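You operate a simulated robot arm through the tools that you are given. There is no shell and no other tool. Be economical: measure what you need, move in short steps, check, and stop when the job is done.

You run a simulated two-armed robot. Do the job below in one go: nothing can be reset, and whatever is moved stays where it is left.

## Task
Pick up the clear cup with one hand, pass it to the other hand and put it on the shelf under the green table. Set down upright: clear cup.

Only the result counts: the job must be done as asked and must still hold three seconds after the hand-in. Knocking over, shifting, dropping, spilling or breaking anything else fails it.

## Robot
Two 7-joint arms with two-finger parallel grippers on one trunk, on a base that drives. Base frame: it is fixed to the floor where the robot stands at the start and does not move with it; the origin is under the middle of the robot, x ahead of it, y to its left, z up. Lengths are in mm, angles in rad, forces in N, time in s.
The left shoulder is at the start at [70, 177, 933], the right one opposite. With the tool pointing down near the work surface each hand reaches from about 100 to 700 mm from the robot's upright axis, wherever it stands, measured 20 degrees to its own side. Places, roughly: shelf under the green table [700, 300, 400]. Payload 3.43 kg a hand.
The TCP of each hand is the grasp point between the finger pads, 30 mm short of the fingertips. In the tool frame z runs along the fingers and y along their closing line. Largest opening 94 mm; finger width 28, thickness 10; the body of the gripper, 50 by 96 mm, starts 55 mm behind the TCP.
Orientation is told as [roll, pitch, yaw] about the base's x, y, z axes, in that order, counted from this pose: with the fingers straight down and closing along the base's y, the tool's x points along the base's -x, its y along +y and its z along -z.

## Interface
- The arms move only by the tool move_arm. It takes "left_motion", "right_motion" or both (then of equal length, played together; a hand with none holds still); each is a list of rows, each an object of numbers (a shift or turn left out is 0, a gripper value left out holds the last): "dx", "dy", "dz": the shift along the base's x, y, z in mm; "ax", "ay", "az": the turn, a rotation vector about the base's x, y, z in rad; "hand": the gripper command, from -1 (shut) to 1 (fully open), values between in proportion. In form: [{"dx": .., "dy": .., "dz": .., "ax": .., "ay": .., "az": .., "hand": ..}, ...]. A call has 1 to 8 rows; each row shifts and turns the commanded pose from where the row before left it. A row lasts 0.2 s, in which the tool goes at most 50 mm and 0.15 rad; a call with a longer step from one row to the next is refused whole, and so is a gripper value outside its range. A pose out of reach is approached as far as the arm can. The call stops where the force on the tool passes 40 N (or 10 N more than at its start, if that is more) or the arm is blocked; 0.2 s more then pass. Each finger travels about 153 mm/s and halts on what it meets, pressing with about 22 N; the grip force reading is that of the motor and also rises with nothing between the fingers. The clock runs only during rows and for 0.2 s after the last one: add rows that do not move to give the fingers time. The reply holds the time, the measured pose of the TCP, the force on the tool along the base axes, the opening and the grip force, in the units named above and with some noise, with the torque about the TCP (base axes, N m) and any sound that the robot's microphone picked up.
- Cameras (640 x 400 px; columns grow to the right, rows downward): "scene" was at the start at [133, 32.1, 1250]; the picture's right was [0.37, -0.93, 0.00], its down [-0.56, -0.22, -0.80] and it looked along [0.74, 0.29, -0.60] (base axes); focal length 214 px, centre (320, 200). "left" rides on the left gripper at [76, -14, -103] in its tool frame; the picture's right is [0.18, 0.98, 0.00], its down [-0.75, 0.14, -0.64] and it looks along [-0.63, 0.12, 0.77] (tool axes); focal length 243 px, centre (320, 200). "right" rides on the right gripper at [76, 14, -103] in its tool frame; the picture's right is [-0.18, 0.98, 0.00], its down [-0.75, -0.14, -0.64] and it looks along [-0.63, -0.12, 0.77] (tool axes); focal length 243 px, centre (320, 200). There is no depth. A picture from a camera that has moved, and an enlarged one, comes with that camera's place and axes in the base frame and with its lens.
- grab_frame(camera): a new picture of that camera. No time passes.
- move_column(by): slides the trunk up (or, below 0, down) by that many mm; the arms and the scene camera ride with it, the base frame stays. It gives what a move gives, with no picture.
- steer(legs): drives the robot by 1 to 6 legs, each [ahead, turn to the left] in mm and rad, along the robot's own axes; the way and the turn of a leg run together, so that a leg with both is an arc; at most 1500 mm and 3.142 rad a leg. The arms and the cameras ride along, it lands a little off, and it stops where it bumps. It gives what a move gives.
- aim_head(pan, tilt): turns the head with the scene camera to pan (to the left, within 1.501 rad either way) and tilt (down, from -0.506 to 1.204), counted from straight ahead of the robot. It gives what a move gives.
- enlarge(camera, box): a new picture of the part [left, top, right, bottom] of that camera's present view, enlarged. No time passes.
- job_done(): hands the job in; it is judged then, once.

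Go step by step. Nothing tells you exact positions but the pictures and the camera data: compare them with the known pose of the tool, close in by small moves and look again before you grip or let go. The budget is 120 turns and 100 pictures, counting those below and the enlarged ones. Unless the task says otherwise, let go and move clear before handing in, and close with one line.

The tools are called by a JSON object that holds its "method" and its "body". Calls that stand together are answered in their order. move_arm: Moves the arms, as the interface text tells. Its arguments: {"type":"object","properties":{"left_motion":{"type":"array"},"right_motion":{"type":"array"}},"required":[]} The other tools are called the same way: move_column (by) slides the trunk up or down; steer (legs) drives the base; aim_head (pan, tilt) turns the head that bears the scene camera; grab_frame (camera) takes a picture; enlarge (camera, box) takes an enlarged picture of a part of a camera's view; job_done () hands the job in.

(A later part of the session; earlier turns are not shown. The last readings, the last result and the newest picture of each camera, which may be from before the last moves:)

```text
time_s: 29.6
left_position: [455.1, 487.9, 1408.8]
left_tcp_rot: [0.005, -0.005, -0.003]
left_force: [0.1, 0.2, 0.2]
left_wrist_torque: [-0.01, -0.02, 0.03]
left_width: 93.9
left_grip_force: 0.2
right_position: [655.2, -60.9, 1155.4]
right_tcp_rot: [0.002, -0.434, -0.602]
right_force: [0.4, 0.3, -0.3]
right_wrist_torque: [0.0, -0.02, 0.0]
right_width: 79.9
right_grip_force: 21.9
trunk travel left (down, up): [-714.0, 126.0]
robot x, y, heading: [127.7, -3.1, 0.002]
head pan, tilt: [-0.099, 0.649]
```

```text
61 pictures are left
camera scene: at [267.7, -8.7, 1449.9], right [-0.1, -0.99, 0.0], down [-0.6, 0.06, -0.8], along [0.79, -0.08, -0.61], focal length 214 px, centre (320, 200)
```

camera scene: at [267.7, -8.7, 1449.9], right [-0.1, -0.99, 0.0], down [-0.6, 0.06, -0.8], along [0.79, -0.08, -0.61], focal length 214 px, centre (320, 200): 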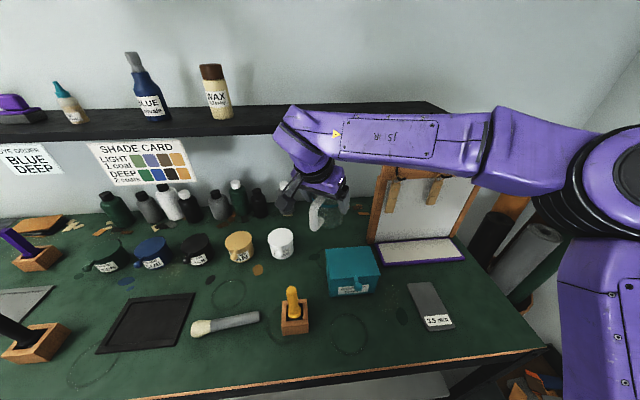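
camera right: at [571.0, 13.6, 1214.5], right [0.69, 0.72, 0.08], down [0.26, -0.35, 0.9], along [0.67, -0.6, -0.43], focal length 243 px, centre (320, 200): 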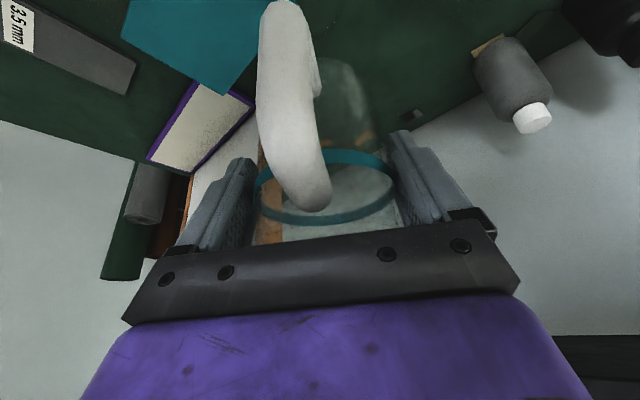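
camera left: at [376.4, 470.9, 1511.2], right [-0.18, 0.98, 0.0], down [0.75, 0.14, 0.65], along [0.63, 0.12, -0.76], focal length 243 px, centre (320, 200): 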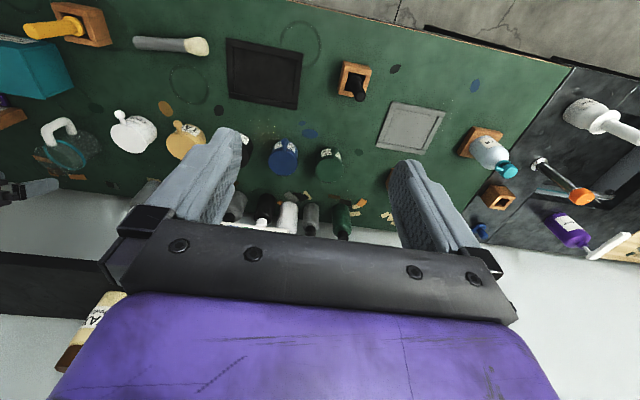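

The cup is steady in the right hand. To give the left arm comfortable room I'll yaw the cup further so its handle faces left.

{"method": "move_arm", "body": {"right_motion": [{"az": -0.05}, {"az": -0.08}, {"az": -0.09}, {"az": -0.09}, {"az": -0.09}, {"az": -0.09}, {"az": -0.07}, {"az": -0.04}]}}

{"method": "grab_frame", "body": {"camera": "right"}}

{"method": "enlarge", "body": {"camera": "scene", "box": [240, 100, 400, 260]}}

```text
time_s: 31.4
left_position: [455.3, 487.7, 1409.3]
left_tcp_rot: [0.003, -0.003, -0.001]
left_force: [0.6, 0.8, 0.4]
left_wrist_torque: [-0.02, 0.01, 0.01]
left_width: 94.4
left_grip_force: 0.1
right_position: [655.4, -61.1, 1155.9]
right_tcp_rot: [0.0, -0.436, -1.203]
right_force: [0.1, -1.2, -1.8]
right_wrist_torque: [0.01, 0.02, -0.01]
right_width: 80.0
right_grip_force: 21.7
trunk travel left (down, up): [-714.0, 126.0]
robot x, y, heading: [128.7, -1.6, 0.004]
head pan, tilt: [-0.099, 0.649]
```

```text
60 pictures are left
camera right: at [629.4, 48.8, 1214.9], right [0.98, 0.2, 0.08], down [0.02, -0.44, 0.9], along [0.21, -0.88, -0.43], focal length 243 px, centre (320, 200)
```

right: 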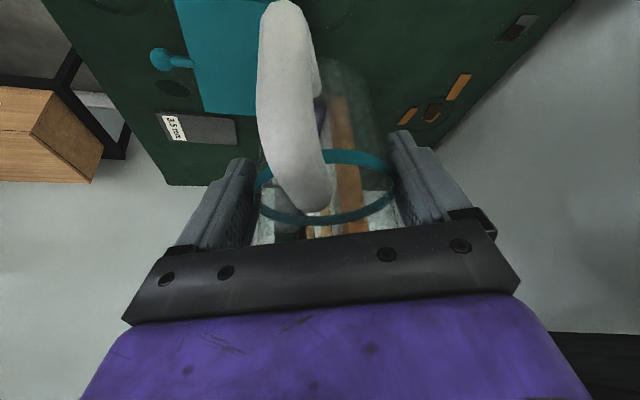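

```text
2.50 times, centred on (320, 180) of scene
camera zoom: at [267.8, -8.6, 1449.9], right [-0.1, -0.99, 0.0], down [-0.6, 0.06, -0.8], along [0.79, -0.08, -0.6], focal length 536 px, centre (320, 250)
```

zoom: 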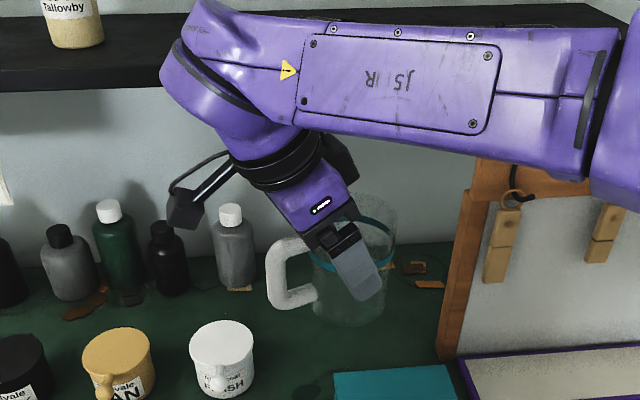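

Now the handle faces left and is clearly visible: bar centre near [633, -5, 1149], base at z≈1090. I'll start turning the left hand to point horizontally, staying well to the left.

{"method": "move_arm", "body": {"left_motion": [{"dx": 5, "dy": -8, "dz": -20, "ay": -0.148, "hand": 1}, {"dx": 5, "dy": -8, "dz": -20, "ay": -0.148}, {"dx": 5, "dy": -8, "dz": -20, "ay": -0.148}, {"dx": 5, "dy": -8, "dz": -20, "ay": -0.148}, {"dx": 5, "dy": -8, "dz": -20, "ay": -0.148}, {"dx": 5, "dy": -8, "dz": -20, "ay": -0.148}, {"dx": 5, "dy": -8, "dz": -20, "ay": -0.148}, {"dx": 5, "dy": -8, "dz": -20, "ay": -0.148}]}}

{"method": "move_arm", "body": {"left_motion": [{"dz": -10, "ay": -0.13}, {"dz": -10, "ay": -0.13}, {"dz": -10, "ay": -0.12}, {"az": -0.148}, {"az": -0.148}, {"az": -0.148}, {"az": -0.148}, {"az": -0.148}]}}

{"method": "grab_frame", "body": {"camera": "scene"}}

```text
time_s: 33.2
left_position: [508.5, 479.0, 1249.4]
left_tcp_rot: [-0.023, -1.185, 0.027]
left_force: [-0.4, -0.2, 0.4]
left_wrist_torque: [-0.03, 0.0, -0.01]
left_width: 93.9
left_grip_force: 0.1
left hand out of reach, approached as far as the arm can: row 4, 5, 6, 7
right_position: [656.6, -59.6, 1156.5]
right_tcp_rot: [0.003, -0.435, -1.203]
right_force: [-0.1, 1.2, -1.0]
right_wrist_torque: [-0.01, -0.01, -0.01]
right_width: 79.9
right_grip_force: 22.2
trunk travel left (down, up): [-714.0, 126.0]
robot x, y, heading: [128.6, -0.3, -0.006]
head pan, tilt: [-0.099, 0.649]
```

```text
time_s: 35.0
left_position: [510.3, 472.8, 1222.1]
left_tcp_rot: [-0.24, -1.569, -0.499]
left_force: [-0.4, -0.1, -0.9]
left_wrist_torque: [0.01, 0.0, 0.01]
left_width: 94.0
left_grip_force: 0.1
right_position: [656.3, -59.5, 1154.3]
right_tcp_rot: [0.003, -0.436, -1.201]
right_force: [0.3, -0.1, -1.7]
right_wrist_torque: [0.03, -0.03, 0.03]
right_width: 79.9
right_grip_force: 22.2
trunk travel left (down, up): [-714.0, 126.0]
robot x, y, heading: [125.8, -0.2, -0.001]
head pan, tilt: [-0.099, 0.649]
```

```text
58 pictures are left
camera scene: at [268.2, -7.2, 1449.9], right [-0.1, -0.99, 0.0], down [-0.6, 0.06, -0.8], along [0.79, -0.08, -0.6], focal length 214 px, centre (320, 200)
```

scene: 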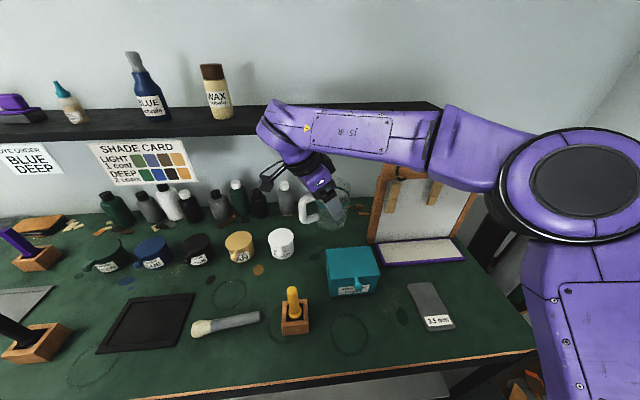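

The left hand points horizontally, out of view on the left. I'll finish its yaw while bringing it in, stopping short to look.

{"method": "move_arm", "body": {"left_motion": [{"dx": 10, "dy": -42, "dz": -10, "az": -0.075}, {"dx": 10, "dy": -42, "dz": -10, "az": -0.075}, {"dx": 10, "dy": -42, "dz": -10, "az": -0.075}, {"dx": 10, "dy": -42, "dz": -10, "az": -0.075}, {"dx": 10, "dy": -42, "dz": -10, "az": -0.07}, {"dx": 10, "dy": -42, "dz": -10, "az": -0.07}, {}]}}

{"method": "grab_frame", "body": {"camera": "scene"}}

{"method": "grab_frame", "body": {"camera": "left"}}

```text
time_s: 36.6
left_position: [571.0, 222.2, 1166.5]
left_tcp_rot: [0.57, -1.566, -1.747]
left_force: [0.1, 0.2, 0.2]
left_wrist_torque: [-0.01, -0.02, 0.04]
left_width: 93.6
left_grip_force: 0.2
right_position: [655.3, -60.3, 1156.0]
right_tcp_rot: [0.002, -0.437, -1.202]
right_force: [0.0, -0.7, -0.7]
right_wrist_torque: [-0.01, 0.0, 0.02]
right_width: 80.0
right_grip_force: 22.5
trunk travel left (down, up): [-714.0, 126.0]
robot x, y, heading: [127.8, -1.3, -0.001]
head pan, tilt: [-0.099, 0.649]
```

```text
57 pictures are left
camera scene: at [267.4, -8.4, 1450.0], right [-0.1, -0.99, 0.0], down [-0.6, 0.06, -0.8], along [0.79, -0.08, -0.6], focal length 214 px, centre (320, 200)
```

scene: 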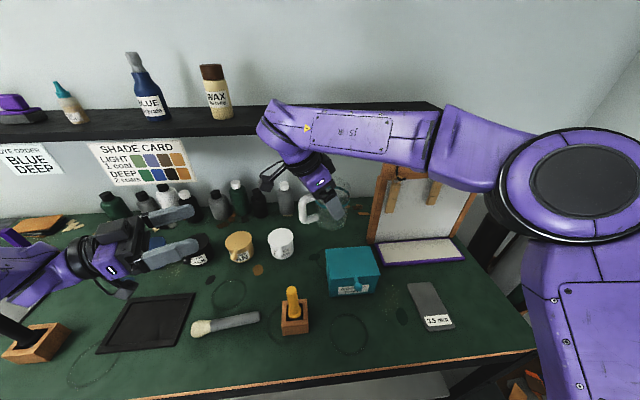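

```text
56 pictures are left
camera left: at [516.3, 310.4, 1090.0], right [0.91, 0.38, -0.18], down [-0.12, 0.64, 0.76], along [0.4, -0.66, 0.63], focal length 243 px, centre (320, 200)
```

left: 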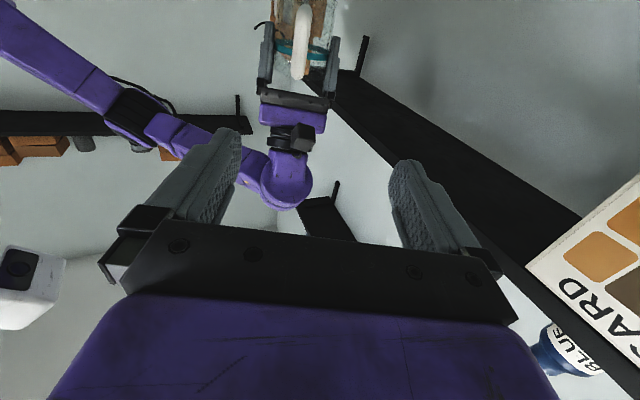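

Both views agree well. I'll zoom on the handle from the left hand's camera for alignment.

{"method": "enlarge", "body": {"camera": "left", "box": [230, 0, 370, 120]}}

{"method": "enlarge", "body": {"camera": "scene", "box": [270, 140, 370, 260]}}

```text
3.33 times, centred on (300, 60) of left
camera zoom: at [516.3, 310.4, 1090.0], right [0.91, 0.38, -0.18], down [-0.12, 0.64, 0.76], along [0.4, -0.66, 0.63], focal length 809 px, centre (387, 667)
```

zoom: 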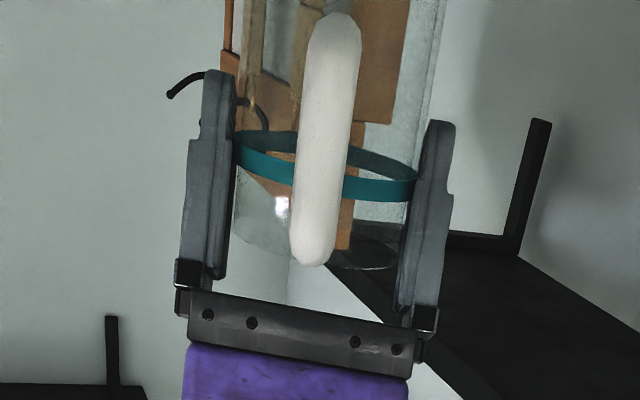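

```text
3.33 times, centred on (320, 200) of scene
camera zoom: at [267.4, -8.4, 1450.0], right [-0.1, -0.99, 0.0], down [-0.6, 0.06, -0.8], along [0.79, -0.08, -0.6], focal length 715 px, centre (320, 200)
```

zoom: 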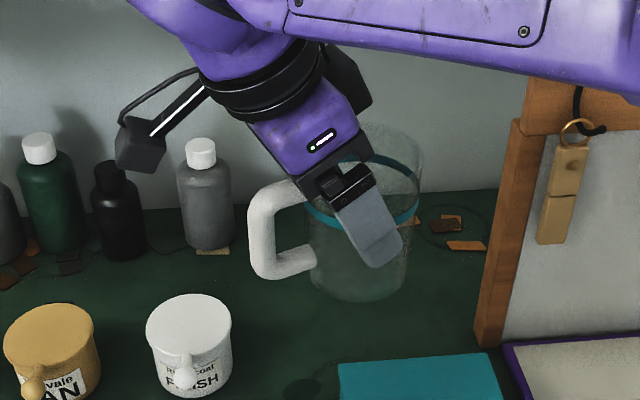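

Bar centre refined to about [633, -6, 1141], diameter about 21. Left hand goes to a line-up point 100 mm short, half open.

{"method": "move_arm", "body": {"left_motion": [{"dx": 6, "dy": -33, "dz": -6, "hand": 0.3}, {"dx": 6, "dy": -33, "dz": -6}, {"dx": 6, "dy": -33, "dz": -6}, {"dx": 5, "dy": -32, "dz": -7}, {}]}}

{"method": "grab_frame", "body": {"camera": "left"}}

{"method": "enlarge", "body": {"camera": "scene", "box": [200, 140, 360, 260]}}

```text
time_s: 37.8
left_position: [591.6, 89.4, 1142.8]
left_tcp_rot: [0.549, -1.567, -1.725]
left_force: [0.0, 0.0, 0.4]
left_wrist_torque: [0.03, 0.01, 0.0]
left_width: 61.1
left_grip_force: 0.1
right_position: [655.4, -59.5, 1154.6]
right_tcp_rot: [0.002, -0.439, -1.202]
right_force: [0.2, -0.2, -0.3]
right_wrist_torque: [0.01, -0.01, -0.01]
right_width: 80.0
right_grip_force: 22.3
trunk travel left (down, up): [-714.0, 126.0]
robot x, y, heading: [129.5, -0.2, -0.0]
head pan, tilt: [-0.099, 0.649]
```

```text
53 pictures are left
camera left: at [538.4, 177.9, 1066.6], right [0.91, 0.38, -0.18], down [-0.12, 0.64, 0.76], along [0.4, -0.66, 0.63], focal length 243 px, centre (320, 200)
```

left: 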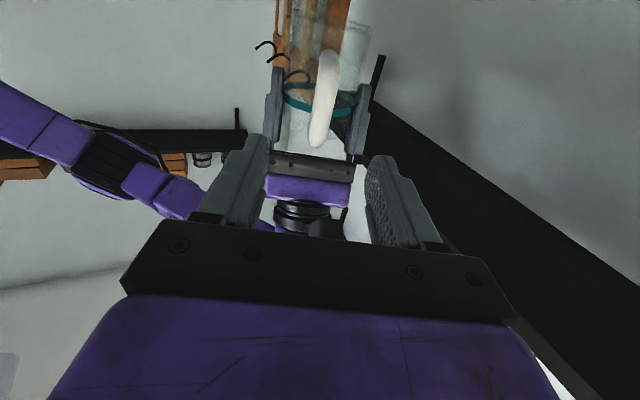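

```text
3.33 times, centred on (280, 200) of scene
camera zoom: at [267.1, -8.3, 1450.0], right [-0.1, -0.99, 0.0], down [-0.6, 0.06, -0.8], along [0.79, -0.08, -0.6], focal length 715 px, centre (453, 200)
```

zoom: 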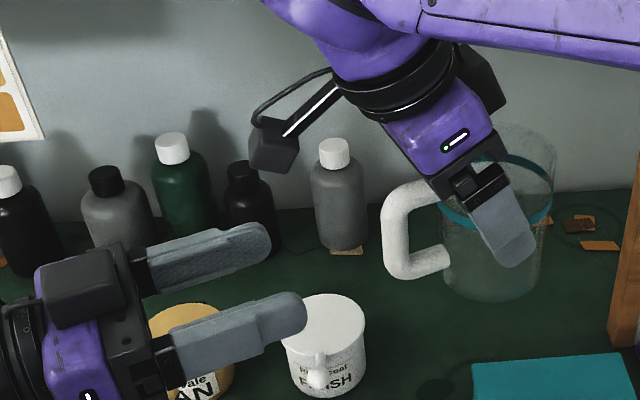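

Alignment is good, with the handle on the fingers' centreline. Advancing along the pointing direction.

{"method": "move_arm", "body": {"left_motion": [{"dx": 8, "dy": -18, "dz": -2}, {"dx": 8, "dy": -18, "dz": -2}, {"dx": 7, "dy": -18, "dz": -2}, {"dx": 7, "dy": -18}, {}]}}

{"method": "grab_frame", "body": {"camera": "left"}}

{"method": "enlarge", "body": {"camera": "scene", "box": [220, 140, 380, 260]}}

```text
time_s: 39.0
left_position: [622.1, 19.4, 1132.5]
left_tcp_rot: [0.523, -1.566, -1.7]
left_force: [-0.4, -0.2, 0.4]
left_wrist_torque: [0.03, 0.03, 0.04]
left_width: 61.1
left_grip_force: 0.0
right_position: [655.4, -60.5, 1156.2]
right_tcp_rot: [0.001, -0.436, -1.203]
right_force: [-0.5, 0.9, -1.7]
right_wrist_torque: [0.02, 0.0, 0.01]
right_width: 80.2
right_grip_force: 21.6
trunk travel left (down, up): [-714.0, 126.0]
robot x, y, heading: [127.3, 2.2, -0.004]
head pan, tilt: [-0.099, 0.649]
```

```text
51 pictures are left
camera left: at [569.9, 107.1, 1056.9], right [0.91, 0.38, -0.18], down [-0.12, 0.64, 0.76], along [0.4, -0.66, 0.63], focal length 243 px, centre (320, 200)
```

left: 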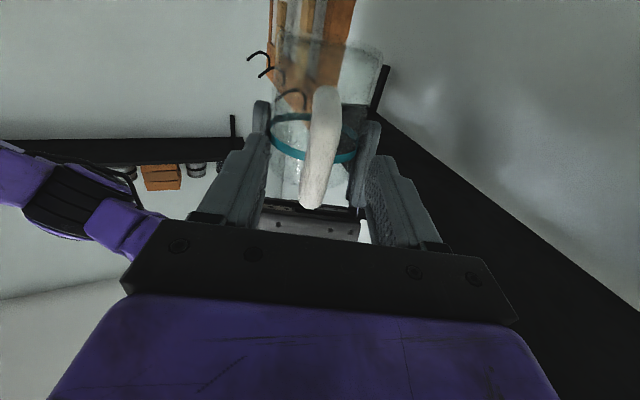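

```text
3.33 times, centred on (300, 200) of scene
camera zoom: at [267.2, -8.4, 1450.0], right [-0.1, -0.99, 0.0], down [-0.6, 0.06, -0.8], along [0.79, -0.08, -0.6], focal length 715 px, centre (387, 200)
```

zoom: 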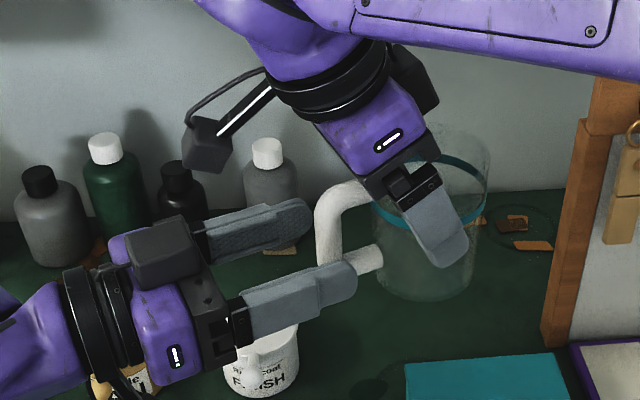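

The bar lies between the fingers at mid-handle height. Advancing the last 22 mm.

{"method": "move_arm", "body": {"left_motion": [{"dx": 3, "dy": -8, "dz": 1}, {"dx": 2, "dy": -8, "dz": 1}, {"dx": 2, "dy": -6}, {}]}}

{"method": "grab_frame", "body": {"camera": "left"}}

{"method": "enlarge", "body": {"camera": "scene", "box": [220, 140, 380, 260]}}

{"method": "grab_frame", "body": {"camera": "right"}}

```text
time_s: 40.0
left_position: [630.4, -3.3, 1134.3]
left_tcp_rot: [0.423, -1.567, -1.599]
left_force: [-0.9, -0.5, -0.3]
left_wrist_torque: [0.0, -0.03, 0.01]
left_width: 61.1
left_grip_force: 0.0
right_position: [655.6, -60.7, 1155.1]
right_tcp_rot: [0.001, -0.436, -1.203]
right_force: [0.0, 0.2, -1.1]
right_wrist_torque: [-0.01, 0.0, 0.01]
right_width: 79.9
right_grip_force: 21.8
trunk travel left (down, up): [-714.0, 126.0]
robot x, y, heading: [132.3, 0.4, -0.003]
head pan, tilt: [-0.099, 0.649]
```

```text
49 pictures are left
camera left: at [576.5, 83.8, 1058.1], right [0.91, 0.38, -0.18], down [-0.12, 0.64, 0.76], along [0.4, -0.66, 0.63], focal length 243 px, centre (320, 200)
```

left: 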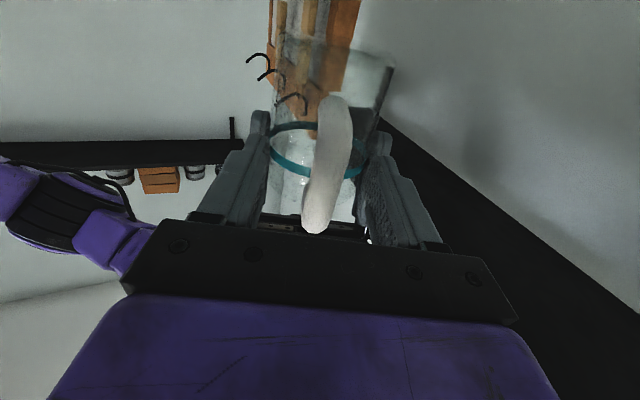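

```text
3.33 times, centred on (300, 200) of scene
camera zoom: at [267.7, -8.7, 1449.9], right [-0.1, -0.99, 0.0], down [-0.6, 0.06, -0.8], along [0.79, -0.08, -0.6], focal length 715 px, centre (387, 200)
```

zoom: 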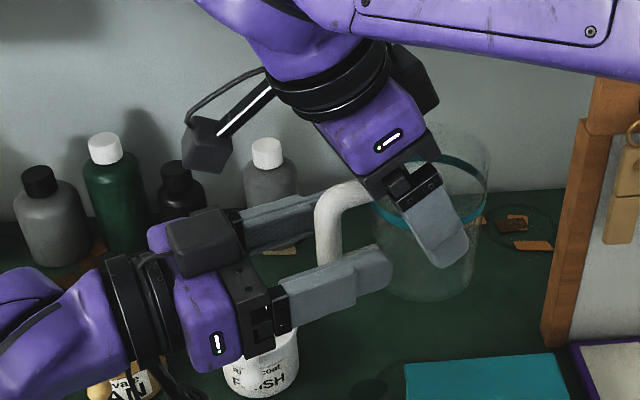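

```text
47 pictures are left
camera right: at [629.2, 48.7, 1215.0], right [0.98, 0.2, 0.08], down [0.02, -0.44, 0.9], along [0.21, -0.88, -0.43], focal length 243 px, centre (320, 200)
```

right: 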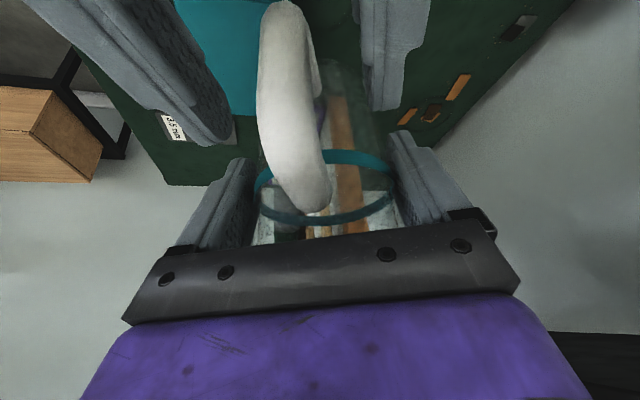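

Fingers straddle the bar well clear of the cup wall. Closing the left hand while the right still holds.

{"method": "move_arm", "body": {"left_motion": [{"dz": 3, "hand": 0.0}, {"hand": -0.3}, {"hand": -0.5}, {"hand": -1}, {}]}}

{"method": "grab_frame", "body": {"camera": "left"}}

{"method": "enlarge", "body": {"camera": "scene", "box": [220, 140, 380, 260]}}

```text
time_s: 41.2
left_position: [630.6, -3.9, 1136.8]
left_tcp_rot: [0.245, -1.568, -1.421]
left_force: [8.5, 2.3, -0.4]
left_wrist_torque: [0.13, -0.06, 0.02]
left_width: 23.9
left_grip_force: 21.7
right_position: [656.4, -60.9, 1154.9]
right_tcp_rot: [0.0, -0.434, -1.202]
right_force: [-8.3, -1.3, -0.4]
right_wrist_torque: [-0.14, 0.23, 0.51]
right_width: 80.2
right_grip_force: 22.1
trunk travel left (down, up): [-714.0, 126.0]
robot x, y, heading: [128.3, 0.7, 0.0]
head pan, tilt: [-0.099, 0.649]
```

```text
46 pictures are left
camera left: at [576.6, 84.1, 1060.8], right [0.91, 0.38, -0.18], down [-0.12, 0.64, 0.76], along [0.4, -0.66, 0.63], focal length 243 px, centre (320, 200)
```

left: 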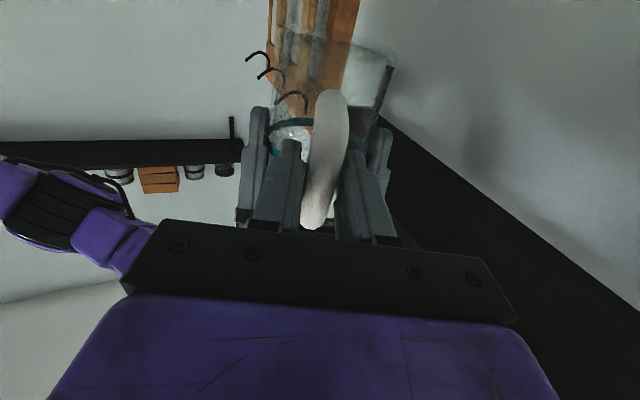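

```text
3.33 times, centred on (300, 200) of scene
camera zoom: at [267.7, -8.7, 1449.9], right [-0.1, -0.99, 0.0], down [-0.6, 0.06, -0.8], along [0.79, -0.08, -0.6], focal length 715 px, centre (387, 200)
```

zoom: 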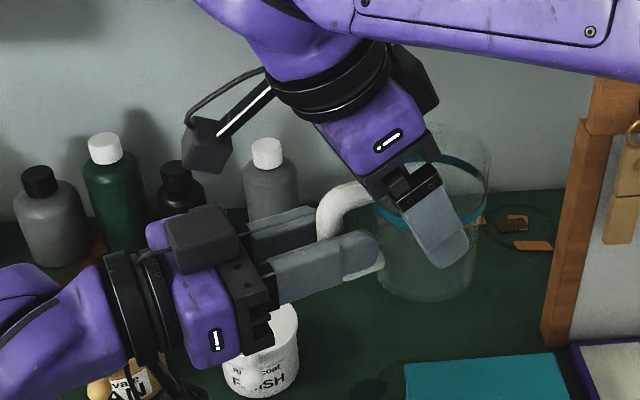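

Handle gripped at 24 mm with 8 N side stress between the hands. Relieving it before the right hand lets go.

{"method": "move_arm", "body": {"left_motion": [{"dx": 2, "dy": 0.5}, {}]}}

```text
time_s: 41.8
left_position: [630.4, -3.4, 1137.5]
left_tcp_rot: [0.605, -1.568, -1.783]
left_force: [-1.5, -3.4, -0.3]
left_wrist_torque: [0.09, -0.18, 0.04]
left_width: 24.3
left_grip_force: 22.1
right_position: [657.5, -61.9, 1155.8]
right_tcp_rot: [0.003, -0.438, -1.202]
right_force: [2.8, 2.6, 0.1]
right_wrist_torque: [0.03, 0.15, -0.16]
right_width: 79.9
right_grip_force: 21.9
trunk travel left (down, up): [-714.0, 126.0]
robot x, y, heading: [131.7, -1.3, 0.001]
head pan, tilt: [-0.099, 0.649]
```

Stress is small now. Opening the right hand, then checking that the left holds the cup alone.

{"method": "move_arm", "body": {"right_motion": [{"hand": 0.8}, {"hand": 1}, {"hand": 1}]}}

{"method": "grab_frame", "body": {"camera": "left"}}

{"method": "enlarge", "body": {"camera": "scene", "box": [220, 140, 380, 260]}}

```text
time_s: 42.6
left_position: [632.4, -4.3, 1137.9]
left_tcp_rot: [0.291, -1.566, -1.468]
left_force: [0.3, 0.1, 0.5]
left_wrist_torque: [0.1, 0.02, 0.02]
left_width: 23.8
left_grip_force: 21.9
right_position: [654.7, -61.5, 1155.7]
right_tcp_rot: [0.002, -0.436, -1.202]
right_force: [0.1, 0.6, 1.0]
right_wrist_torque: [-0.03, -0.03, 0.0]
right_width: 94.1
right_grip_force: 0.0
trunk travel left (down, up): [-714.0, 126.0]
robot x, y, heading: [130.1, -0.5, -0.001]
head pan, tilt: [-0.099, 0.649]
```

```text
44 pictures are left
camera left: at [578.0, 84.5, 1061.1], right [0.91, 0.38, -0.18], down [-0.12, 0.64, 0.76], along [0.4, -0.66, 0.63], focal length 243 px, centre (320, 200)
```

left: 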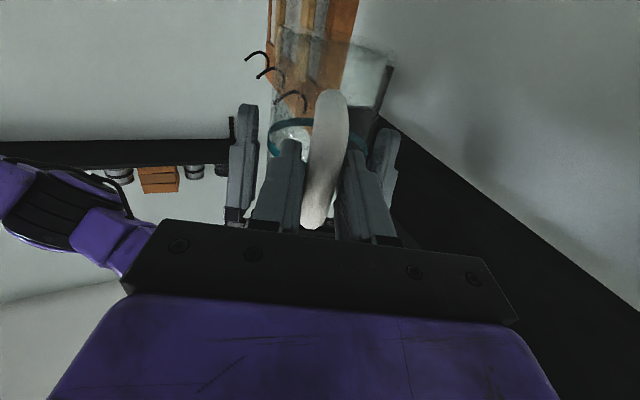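

```text
3.33 times, centred on (300, 200) of scene
camera zoom: at [267.8, -8.7, 1449.9], right [-0.1, -0.99, 0.0], down [-0.6, 0.06, -0.8], along [0.79, -0.08, -0.6], focal length 715 px, centre (387, 200)
```

zoom: 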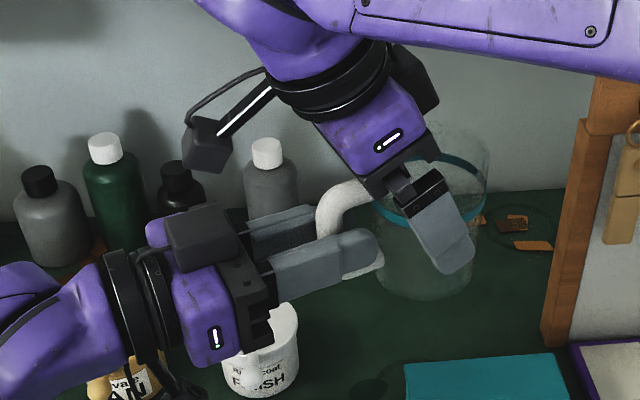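

The left hand holds the cup without sag. Raising the right hand straight off.

{"method": "move_arm", "body": {"right_motion": [{"dz": 8}, {"dz": 12}, {"dz": 16}, {"dz": 20}, {"dz": 20}, {"dz": 20}, {"dz": 20}]}}

{"method": "grab_frame", "body": {"camera": "scene"}}

```text
time_s: 44.2
left_position: [631.7, -2.6, 1137.0]
left_tcp_rot: [0.394, -1.568, -1.57]
left_force: [-0.5, 0.3, 0.5]
left_wrist_torque: [0.09, 0.0, 0.01]
left_width: 23.7
left_grip_force: 21.7
right_position: [655.0, -60.9, 1269.8]
right_tcp_rot: [0.003, -0.435, -1.202]
right_force: [0.2, 0.0, 0.5]
right_wrist_torque: [0.02, 0.01, 0.0]
right_width: 94.3
right_grip_force: 0.0
trunk travel left (down, up): [-714.0, 126.0]
robot x, y, heading: [127.6, -0.7, 0.001]
head pan, tilt: [-0.099, 0.649]
```

```text
42 pictures are left
camera scene: at [267.4, -8.1, 1449.9], right [-0.1, -0.99, 0.0], down [-0.6, 0.06, -0.8], along [0.79, -0.08, -0.6], focal length 214 px, centre (320, 200)
```

scene: 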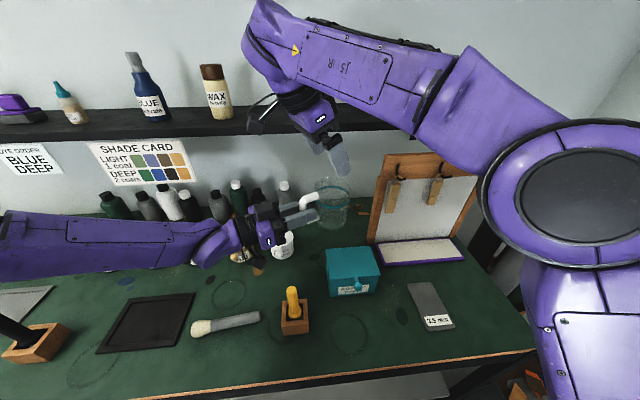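

Handover done: the left hand holds the cup alone. Before backing off I'll check the floor behind on both sides.

{"method": "aim_head", "body": {"pan": 1.5, "tilt": 0.6}}

{"method": "grab_frame", "body": {"camera": "scene"}}

{"method": "aim_head", "body": {"pan": -1.5, "tilt": 0.6}}

{"method": "grab_frame", "body": {"camera": "scene"}}

```text
time_s: 45.9
left_position: [631.7, -3.5, 1136.4]
left_tcp_rot: [0.308, -1.567, -1.486]
left_force: [0.9, -0.2, -0.1]
left_wrist_torque: [0.1, -0.03, -0.03]
left_width: 24.1
left_grip_force: 21.5
right_position: [655.5, -61.7, 1268.8]
right_tcp_rot: [0.002, -0.437, -1.202]
right_force: [-0.4, 0.6, -0.2]
right_wrist_torque: [-0.01, 0.02, -0.02]
right_width: 94.1
right_grip_force: 0.0
trunk travel left (down, up): [-714.0, 126.0]
robot x, y, heading: [127.6, -0.2, -0.003]
head pan, tilt: [1.499, 0.6]
```

```text
41 pictures are left
camera scene: at [187.8, 88.2, 1454.2], right [1.0, -0.07, 0.0], down [-0.04, -0.56, -0.82], along [0.06, 0.82, -0.57], focal length 214 px, centre (320, 200)
```

scene: 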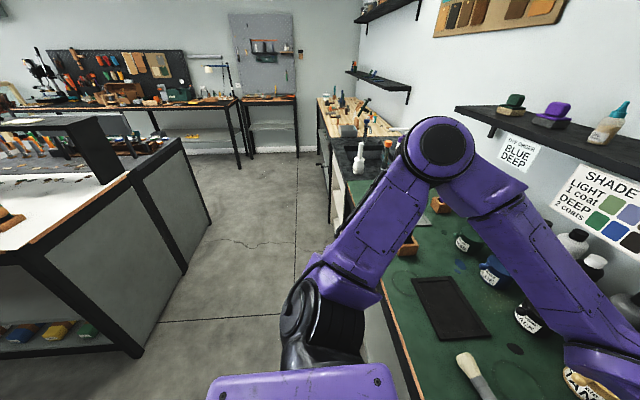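

```text
time_s: 48.5
left_position: [631.3, -3.0, 1138.8]
left_tcp_rot: [0.306, -1.566, -1.483]
left_force: [0.3, 0.9, -0.1]
left_wrist_torque: [0.04, 0.01, -0.01]
left_width: 23.9
left_grip_force: 21.7
right_position: [657.0, -61.3, 1269.3]
right_tcp_rot: [0.001, -0.436, -1.202]
right_force: [-0.2, -0.3, 0.7]
right_wrist_torque: [0.02, -0.01, -0.03]
right_width: 93.9
right_grip_force: 0.0
trunk travel left (down, up): [-714.0, 126.0]
robot x, y, heading: [131.4, -0.2, -0.004]
head pan, tilt: [-1.499, 0.6]
```

```text
40 pictures are left
camera scene: at [187.7, -88.2, 1454.2], right [-1.0, -0.07, 0.0], down [-0.04, 0.56, -0.83], along [0.06, -0.82, -0.56], focal length 214 px, centre (320, 200)
```

scene: 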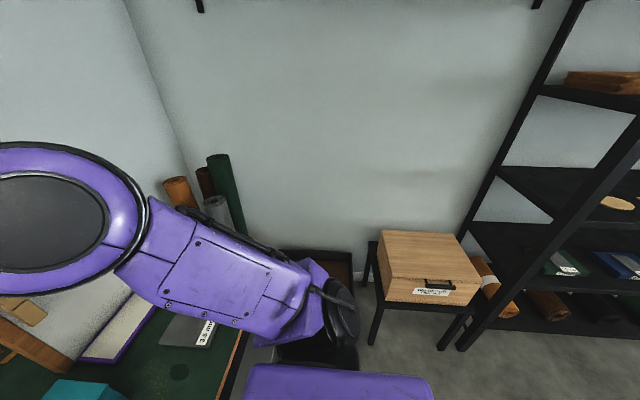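

There's room behind: the rear bench is at about x -750 and the stool at y below -700. Backing off 350 mm straight.

{"method": "steer", "body": {"legs": [[-350, 0]]}}

{"method": "aim_head", "body": {"pan": 0.0, "tilt": 0.8}}

{"method": "grab_frame", "body": {"camera": "scene"}}

```text
time_s: 50.8
left_position: [276.0, -4.4, 1137.5]
left_tcp_rot: [0.113, -1.567, -1.292]
left_force: [-0.3, -0.6, 0.4]
left_wrist_torque: [0.06, 0.01, 0.03]
left_width: 23.6
left_grip_force: 22.4
right_position: [299.4, -62.5, 1269.4]
right_tcp_rot: [0.001, -0.434, -1.204]
right_force: [0.1, -0.3, 0.2]
right_wrist_torque: [0.02, -0.01, 0.01]
right_width: 94.4
right_grip_force: 0.0
trunk travel left (down, up): [-714.0, 126.0]
robot x, y, heading: [-228.2, 2.9, -0.004]
head pan, tilt: [-1.499, 0.6]
```

```text
time_s: 52.4
left_position: [274.9, -3.2, 1137.0]
left_tcp_rot: [0.253, -1.566, -1.433]
left_force: [-1.1, -0.2, 0.2]
left_wrist_torque: [0.07, 0.04, 0.03]
left_width: 23.5
left_grip_force: 22.5
right_position: [298.9, -62.4, 1268.4]
right_tcp_rot: [0.003, -0.436, -1.206]
right_force: [0.1, -0.5, 0.0]
right_wrist_torque: [0.0, 0.0, -0.02]
right_width: 93.9
right_grip_force: 0.0
trunk travel left (down, up): [-714.0, 126.0]
robot x, y, heading: [-222.5, -2.4, -0.006]
head pan, tilt: [0.0, 0.799]
```

```text
39 pictures are left
camera scene: at [-94.5, 0.3, 1437.3], right [-0.01, -1.0, 0.0], down [-0.72, 0.0, -0.7], along [0.7, 0.0, -0.72], focal length 214 px, centre (320, 200)
```

scene: 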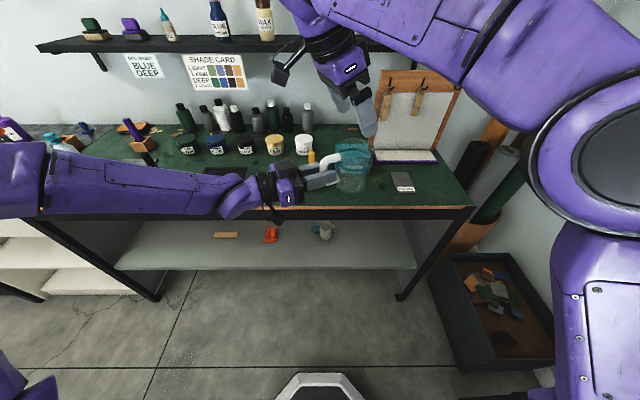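

Backed off cleanly. Shelf front edge is at x≈415, the mug near [631,-28] and the orange tool near [631, 290], so I'll aim for y≈140. Now I pull the right hand aside, then yaw the left to point forward.

{"method": "move_arm", "body": {"right_motion": [{"dx": -20, "dy": -25, "az": 0.14}, {"dx": -20, "dy": -25, "az": 0.14}, {"dx": -20, "dy": -25, "az": 0.14}, {"dx": -20, "dy": -25, "az": 0.14}, {"dx": -20, "dy": -25, "az": 0.14}, {"dx": -20, "dy": -25, "az": 0.14}, {"dx": -20, "dy": -25, "az": 0.14}, {"dx": -20, "dy": -25, "az": 0.14}]}}

{"method": "steer", "body": {"legs": [[-100, 0]]}}

{"method": "move_arm", "body": {"left_motion": [{"dy": 8, "az": 0.06}, {"dy": 14, "az": 0.1}, {"dy": 18, "az": 0.13}, {"dy": 20, "az": 0.14}, {"dy": 20, "az": 0.14}, {"dy": 20, "az": 0.14}, {"dy": 18, "az": 0.12}, {"dy": 10, "az": 0.07}]}}

{"method": "grab_frame", "body": {"camera": "scene"}}

```text
time_s: 54.2
left_position: [273.5, -6.5, 1137.6]
left_tcp_rot: [0.424, -1.566, -1.605]
left_force: [-0.2, -0.4, 0.2]
left_wrist_torque: [0.07, 0.03, 0.01]
left_width: 23.5
left_grip_force: 22.5
right_position: [138.7, -264.5, 1269.1]
right_tcp_rot: [0.003, -0.437, -0.083]
right_force: [-1.1, -0.8, -0.1]
right_wrist_torque: [0.02, 0.01, -0.02]
right_width: 94.1
right_grip_force: 0.0
trunk travel left (down, up): [-714.0, 126.0]
robot x, y, heading: [-223.7, 0.1, -0.005]
head pan, tilt: [0.0, 0.799]
```

```text
time_s: 55.4
left_position: [175.5, -3.7, 1138.1]
left_tcp_rot: [0.165, -1.567, -1.345]
left_force: [-0.4, -0.7, -1.0]
left_wrist_torque: [0.07, 0.03, 0.01]
left_width: 23.5
left_grip_force: 22.6
right_position: [42.5, -261.9, 1268.7]
right_tcp_rot: [0.002, -0.434, -0.086]
right_force: [0.3, -0.4, 0.1]
right_wrist_torque: [0.03, -0.02, 0.0]
right_width: 93.9
right_grip_force: 0.0
trunk travel left (down, up): [-714.0, 126.0]
robot x, y, heading: [-325.6, 0.5, -0.006]
head pan, tilt: [0.0, 0.799]
```

```text
time_s: 57.2
left_position: [204.7, 251.4, 1120.4]
left_tcp_rot: [-0.249, -1.566, -0.041]
left_force: [-0.1, 0.4, -0.8]
left_wrist_torque: [0.02, 0.03, -0.02]
left_width: 20.2
left_grip_force: 21.7
left hand out of reach, approached as far as the arm can: row 5, 6, 7, 8
right_position: [40.4, -260.0, 1268.3]
right_tcp_rot: [0.002, -0.435, -0.085]
right_force: [0.9, 1.1, -0.6]
right_wrist_torque: [-0.03, -0.01, 0.01]
right_width: 93.9
right_grip_force: 0.1
trunk travel left (down, up): [-714.0, 126.0]
robot x, y, heading: [-328.7, 1.8, -0.004]
head pan, tilt: [0.0, 0.799]
```

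```text
38 pictures are left
camera scene: at [-194.4, 2.3, 1437.3], right [0.0, -1.0, 0.0], down [-0.72, 0.0, -0.7], along [0.7, 0.0, -0.72], focal length 214 px, centre (320, 200)
```

scene: 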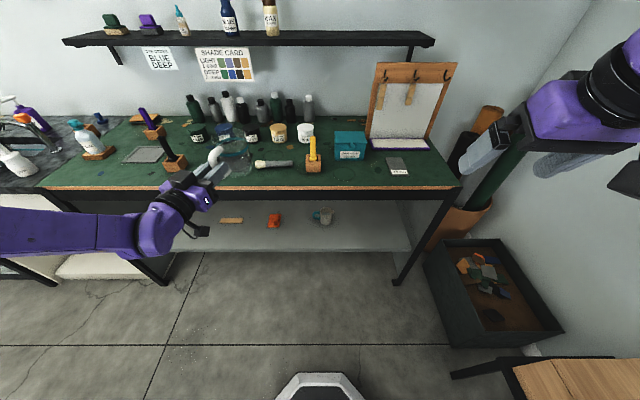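

The arm reached a limit near yaw -0.3 and the grip width changed, so I'll check how the cup sits.

{"method": "enlarge", "body": {"camera": "scene", "box": [160, 120, 280, 240]}}

{"method": "grab_frame", "body": {"camera": "left"}}

```text
3.33 times, centred on (220, 180) of scene
camera zoom: at [-194.4, 2.3, 1437.3], right [0.0, -1.0, 0.0], down [-0.72, 0.0, -0.7], along [0.7, 0.0, -0.72], focal length 715 px, centre (653, 267)
```

zoom: 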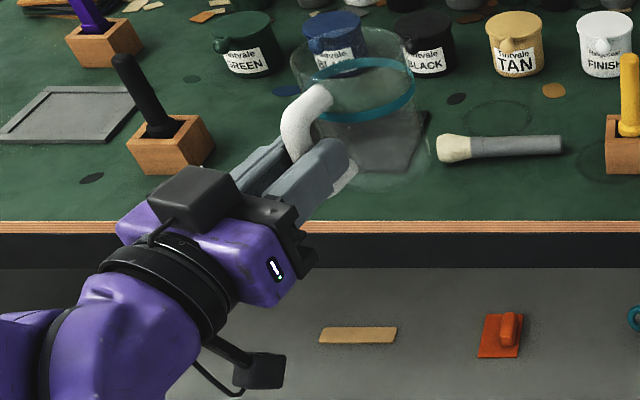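

```text
36 pictures are left
camera left: at [101.6, 265.4, 1046.2], right [0.28, 0.94, -0.19], down [-0.57, 0.32, 0.76], along [0.77, -0.11, 0.63], focal length 243 px, centre (320, 200)
```

left: 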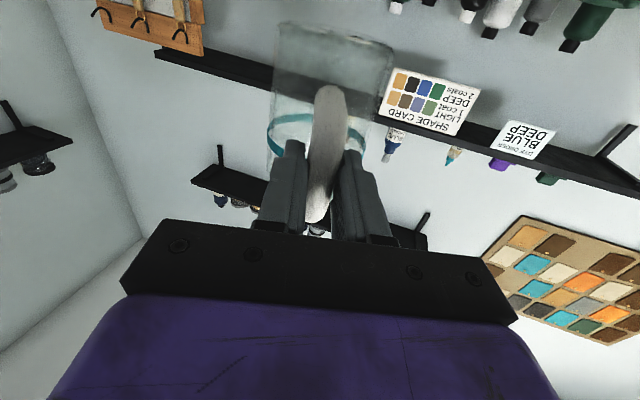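

The cup sits upright and square in the left grip. Before lowering the trunk I'll check the right arm's surroundings (stool, bin).

{"method": "aim_head", "body": {"pan": -1.2, "tilt": 0.8}}

{"method": "grab_frame", "body": {"camera": "scene"}}

{"method": "aim_head", "body": {"pan": 1.2, "tilt": 0.8}}

{"method": "grab_frame", "body": {"camera": "scene"}}

```text
time_s: 58.6
left_position: [204.7, 249.4, 1121.6]
left_tcp_rot: [-0.022, -1.566, -0.268]
left_force: [-0.8, -0.2, -0.6]
left_wrist_torque: [0.04, 0.09, -0.01]
left_width: 19.9
left_grip_force: 21.6
right_position: [39.9, -262.3, 1267.5]
right_tcp_rot: [0.002, -0.432, -0.085]
right_force: [0.0, 0.6, -0.2]
right_wrist_torque: [-0.02, 0.02, 0.0]
right_width: 93.6
right_grip_force: 0.2
trunk travel left (down, up): [-714.0, 126.0]
robot x, y, heading: [-326.8, 2.7, -0.006]
head pan, tilt: [-1.201, 0.799]
```

```text
35 pictures are left
camera scene: at [-246.0, -74.3, 1437.3], right [-0.93, -0.36, 0.0], down [-0.26, 0.67, -0.7], along [0.25, -0.65, -0.72], focal length 214 px, centre (320, 200)
```

scene: 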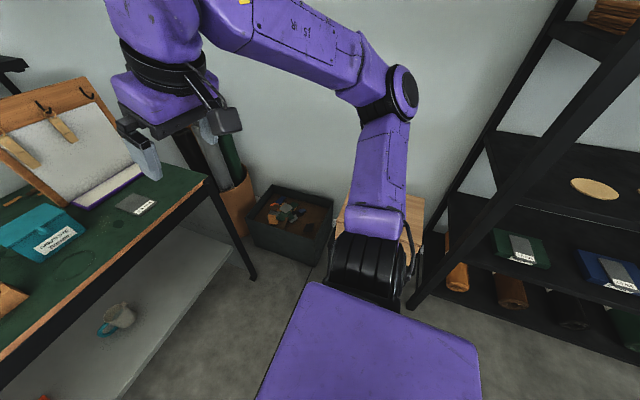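

```text
time_s: 60.8
left_position: [206.0, 249.7, 1121.9]
left_tcp_rot: [-0.042, -1.565, -0.25]
left_force: [0.4, -0.8, -0.4]
left_wrist_torque: [0.06, 0.05, -0.04]
left_width: 20.3
left_grip_force: 22.7
right_position: [41.5, -261.7, 1267.6]
right_tcp_rot: [0.002, -0.436, -0.085]
right_force: [0.0, 0.3, 0.4]
right_wrist_torque: [-0.01, 0.01, 0.0]
right_width: 93.9
right_grip_force: 0.1
trunk travel left (down, up): [-714.0, 126.0]
robot x, y, heading: [-329.5, 0.6, 0.0]
head pan, tilt: [1.201, 0.799]
```

```text
34 pictures are left
camera scene: at [-245.6, 76.2, 1437.3], right [0.93, -0.37, 0.0], down [-0.26, -0.67, -0.7], along [0.25, 0.65, -0.72], focal length 214 px, centre (320, 200)
```

scene: 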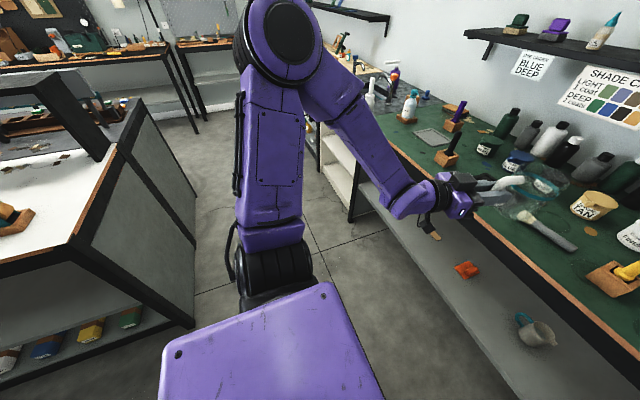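

Both elbows have clear space. Aiming the head at the cup and lowering the trunk 600 mm in front of the table.

{"method": "move_column", "body": {"by": -300}}

{"method": "move_column", "body": {"by": -300}}

{"method": "aim_head", "body": {"pan": 0.45, "tilt": 0.55}}

{"method": "grab_frame", "body": {"camera": "scene"}}

{"method": "grab_frame", "body": {"camera": "left"}}

```text
time_s: 63.8
left_position: [205.5, 249.9, 823.6]
left_tcp_rot: [-0.043, -1.566, -0.247]
left_force: [0.0, 0.4, -1.1]
left_wrist_torque: [0.05, 0.09, 0.01]
left_width: 19.8
left_grip_force: 21.8
right_position: [40.2, -262.3, 969.2]
right_tcp_rot: [0.002, -0.434, -0.085]
right_force: [-0.1, 0.1, -0.6]
right_wrist_torque: [-0.03, -0.01, 0.0]
right_width: 93.8
right_grip_force: 0.1
trunk travel left (down, up): [-414.0, 426.0]
robot x, y, heading: [-327.6, 0.5, -0.002]
head pan, tilt: [1.201, 0.799]
```

```text
time_s: 66.8
left_position: [206.8, 249.0, 522.0]
left_tcp_rot: [-0.042, -1.566, -0.249]
left_force: [0.0, -0.8, -1.0]
left_wrist_torque: [0.04, 0.07, 0.01]
left_width: 20.0
left_grip_force: 22.0
right_position: [41.0, -261.1, 668.1]
right_tcp_rot: [0.001, -0.433, -0.082]
right_force: [0.2, -0.2, 0.0]
right_wrist_torque: [-0.01, -0.01, 0.02]
right_width: 94.1
right_grip_force: 0.1
trunk travel left (down, up): [-114.0, 726.0]
robot x, y, heading: [-330.8, -3.9, -0.002]
head pan, tilt: [1.201, 0.799]
```

```text
time_s: 67.9
left_position: [204.5, 249.5, 523.3]
left_tcp_rot: [-0.037, -1.565, -0.253]
left_force: [0.7, -0.6, 0.1]
left_wrist_torque: [0.02, 0.08, 0.03]
left_width: 20.1
left_grip_force: 22.1
right_position: [39.6, -262.0, 668.0]
right_tcp_rot: [0.002, -0.433, -0.084]
right_force: [-0.8, 0.7, -0.3]
right_wrist_torque: [-0.01, 0.04, 0.0]
right_width: 94.3
right_grip_force: 0.0
trunk travel left (down, up): [-114.0, 726.0]
robot x, y, heading: [-327.0, 2.2, -0.01]
head pan, tilt: [0.45, 0.55]
```

```text
33 pictures are left
camera scene: at [-194.3, 40.0, 858.7], right [0.43, -0.9, 0.0], down [-0.47, -0.23, -0.85], along [0.77, 0.37, -0.52], focal length 214 px, centre (320, 200)
```

scene: 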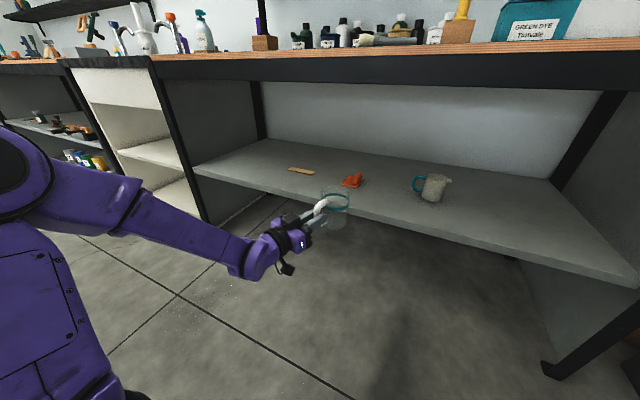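

```text
32 pictures are left
camera left: at [101.4, 263.8, 446.5], right [0.28, 0.94, -0.18], down [-0.57, 0.32, 0.76], along [0.77, -0.11, 0.63], focal length 243 px, centre (320, 200)
```

left: 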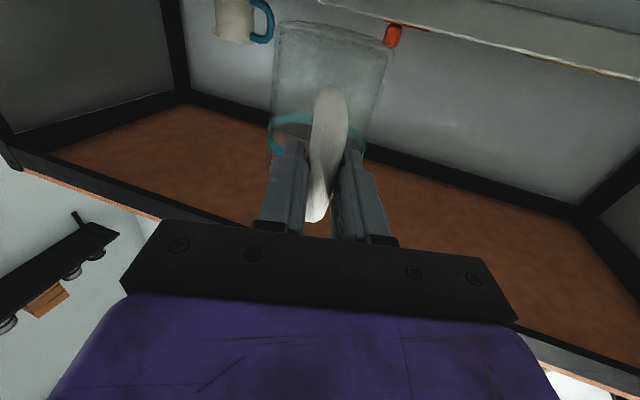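

Clear view now: the shelf top is at z≈445, front edge x≈392; mug near [599,-44], orange tool near [604,271]. I'll raise 35 mm, shift the cup to y≈155 and then drive in.

{"method": "move_column", "body": {"by": 35}}

{"method": "move_arm", "body": {"left_motion": [{"dy": -5}, {"dy": -10}, {"dy": -11}, {"dy": -12}, {"dy": -12}, {"dy": -11}, {"dy": -9}, {}]}}

{"method": "grab_frame", "body": {"camera": "scene"}}

```text
time_s: 68.7
left_position: [204.8, 249.1, 557.4]
left_tcp_rot: [-0.059, -1.564, -0.229]
left_force: [0.4, -0.3, -1.1]
left_wrist_torque: [0.0, 0.06, -0.01]
left_width: 19.7
left_grip_force: 22.3
right_position: [39.0, -260.2, 702.6]
right_tcp_rot: [0.0, -0.435, -0.086]
right_force: [0.5, 0.7, 0.2]
right_wrist_torque: [-0.05, 0.01, -0.02]
right_width: 93.9
right_grip_force: 0.1
trunk travel left (down, up): [-149.0, 691.0]
robot x, y, heading: [-328.7, 4.9, -0.001]
head pan, tilt: [0.45, 0.55]
```

```text
time_s: 70.5
left_position: [205.5, 245.7, 558.0]
left_tcp_rot: [-0.088, -1.564, -0.208]
left_force: [0.2, 0.5, -1.3]
left_wrist_torque: [0.0, 0.05, 0.02]
left_width: 20.0
left_grip_force: 21.7
left hand out of reach, approached as far as the arm can: row 2, 3, 4, 5, 6, 7
right_position: [40.2, -260.9, 703.6]
right_tcp_rot: [0.002, -0.433, -0.084]
right_force: [-0.7, 0.6, -0.4]
right_wrist_torque: [0.02, -0.01, 0.0]
right_width: 94.0
right_grip_force: 0.0
trunk travel left (down, up): [-149.0, 691.0]
robot x, y, heading: [-330.9, 5.2, -0.002]
head pan, tilt: [0.45, 0.55]
```

```text
31 pictures are left
camera scene: at [-194.2, 39.9, 893.7], right [0.43, -0.9, 0.0], down [-0.47, -0.23, -0.85], along [0.77, 0.37, -0.52], focal length 214 px, centre (320, 200)
```

scene: 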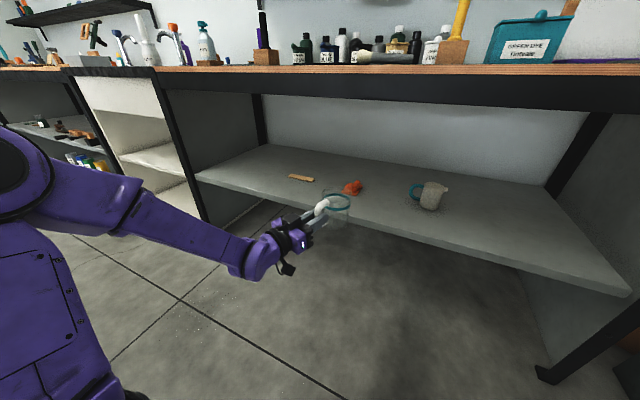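

The arm can't swing further inward, so I'll turn the base slightly right (0.1 rad) instead and then drive in.

{"method": "steer", "body": {"legs": [[0, -0.1]]}}

{"method": "steer", "body": {"legs": [[130, 0]]}}

{"method": "grab_frame", "body": {"camera": "scene"}}

{"method": "grab_frame", "body": {"camera": "left"}}

```text
time_s: 71.4
left_position: [227.5, 190.8, 558.2]
left_tcp_rot: [-0.183, -1.566, -0.218]
left_force: [0.7, 0.5, -1.3]
left_wrist_torque: [0.04, 0.06, 0.02]
left_width: 20.1
left_grip_force: 21.9
right_position: [13.1, -298.4, 702.1]
right_tcp_rot: [0.0, -0.435, -0.187]
right_force: [0.1, 0.3, 0.7]
right_wrist_torque: [-0.01, 0.02, 0.01]
right_width: 94.0
right_grip_force: 0.1
trunk travel left (down, up): [-149.0, 691.0]
robot x, y, heading: [-328.2, -0.5, -0.109]
head pan, tilt: [0.45, 0.55]
```

```text
time_s: 72.7
left_position: [358.4, 177.2, 558.1]
left_tcp_rot: [-0.18, -1.564, -0.219]
left_force: [-0.1, -0.6, -1.0]
left_wrist_torque: [0.03, 0.06, 0.0]
left_width: 19.8
left_grip_force: 21.7
right_position: [142.3, -310.5, 703.1]
right_tcp_rot: [0.001, -0.434, -0.186]
right_force: [-1.2, 0.0, -0.1]
right_wrist_torque: [0.02, 0.02, 0.01]
right_width: 94.0
right_grip_force: 0.1
trunk travel left (down, up): [-149.0, 691.0]
robot x, y, heading: [-196.6, -16.7, -0.105]
head pan, tilt: [0.45, 0.55]
```

```text
30 pictures are left
camera scene: at [-60.2, 12.8, 893.7], right [0.34, -0.94, 0.0], down [-0.49, -0.18, -0.85], along [0.8, 0.29, -0.52], focal length 214 px, centre (320, 200)
```

scene: 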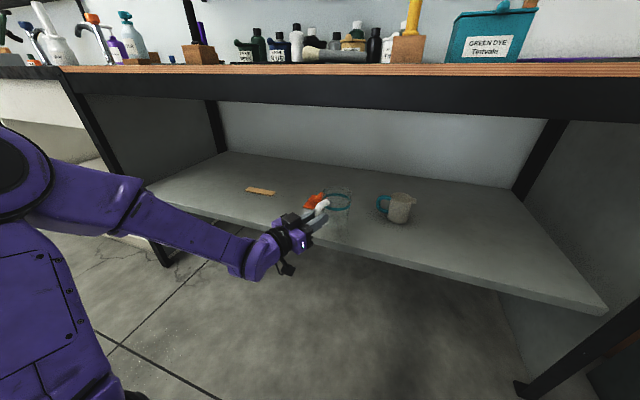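

```text
29 pictures are left
camera left: at [256.5, 202.6, 482.4], right [0.38, 0.91, -0.19], down [-0.53, 0.38, 0.76], along [0.76, -0.19, 0.63], focal length 243 px, centre (320, 200)
```

left: 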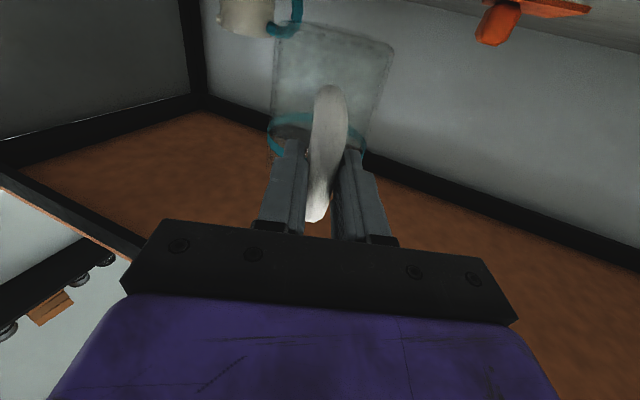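

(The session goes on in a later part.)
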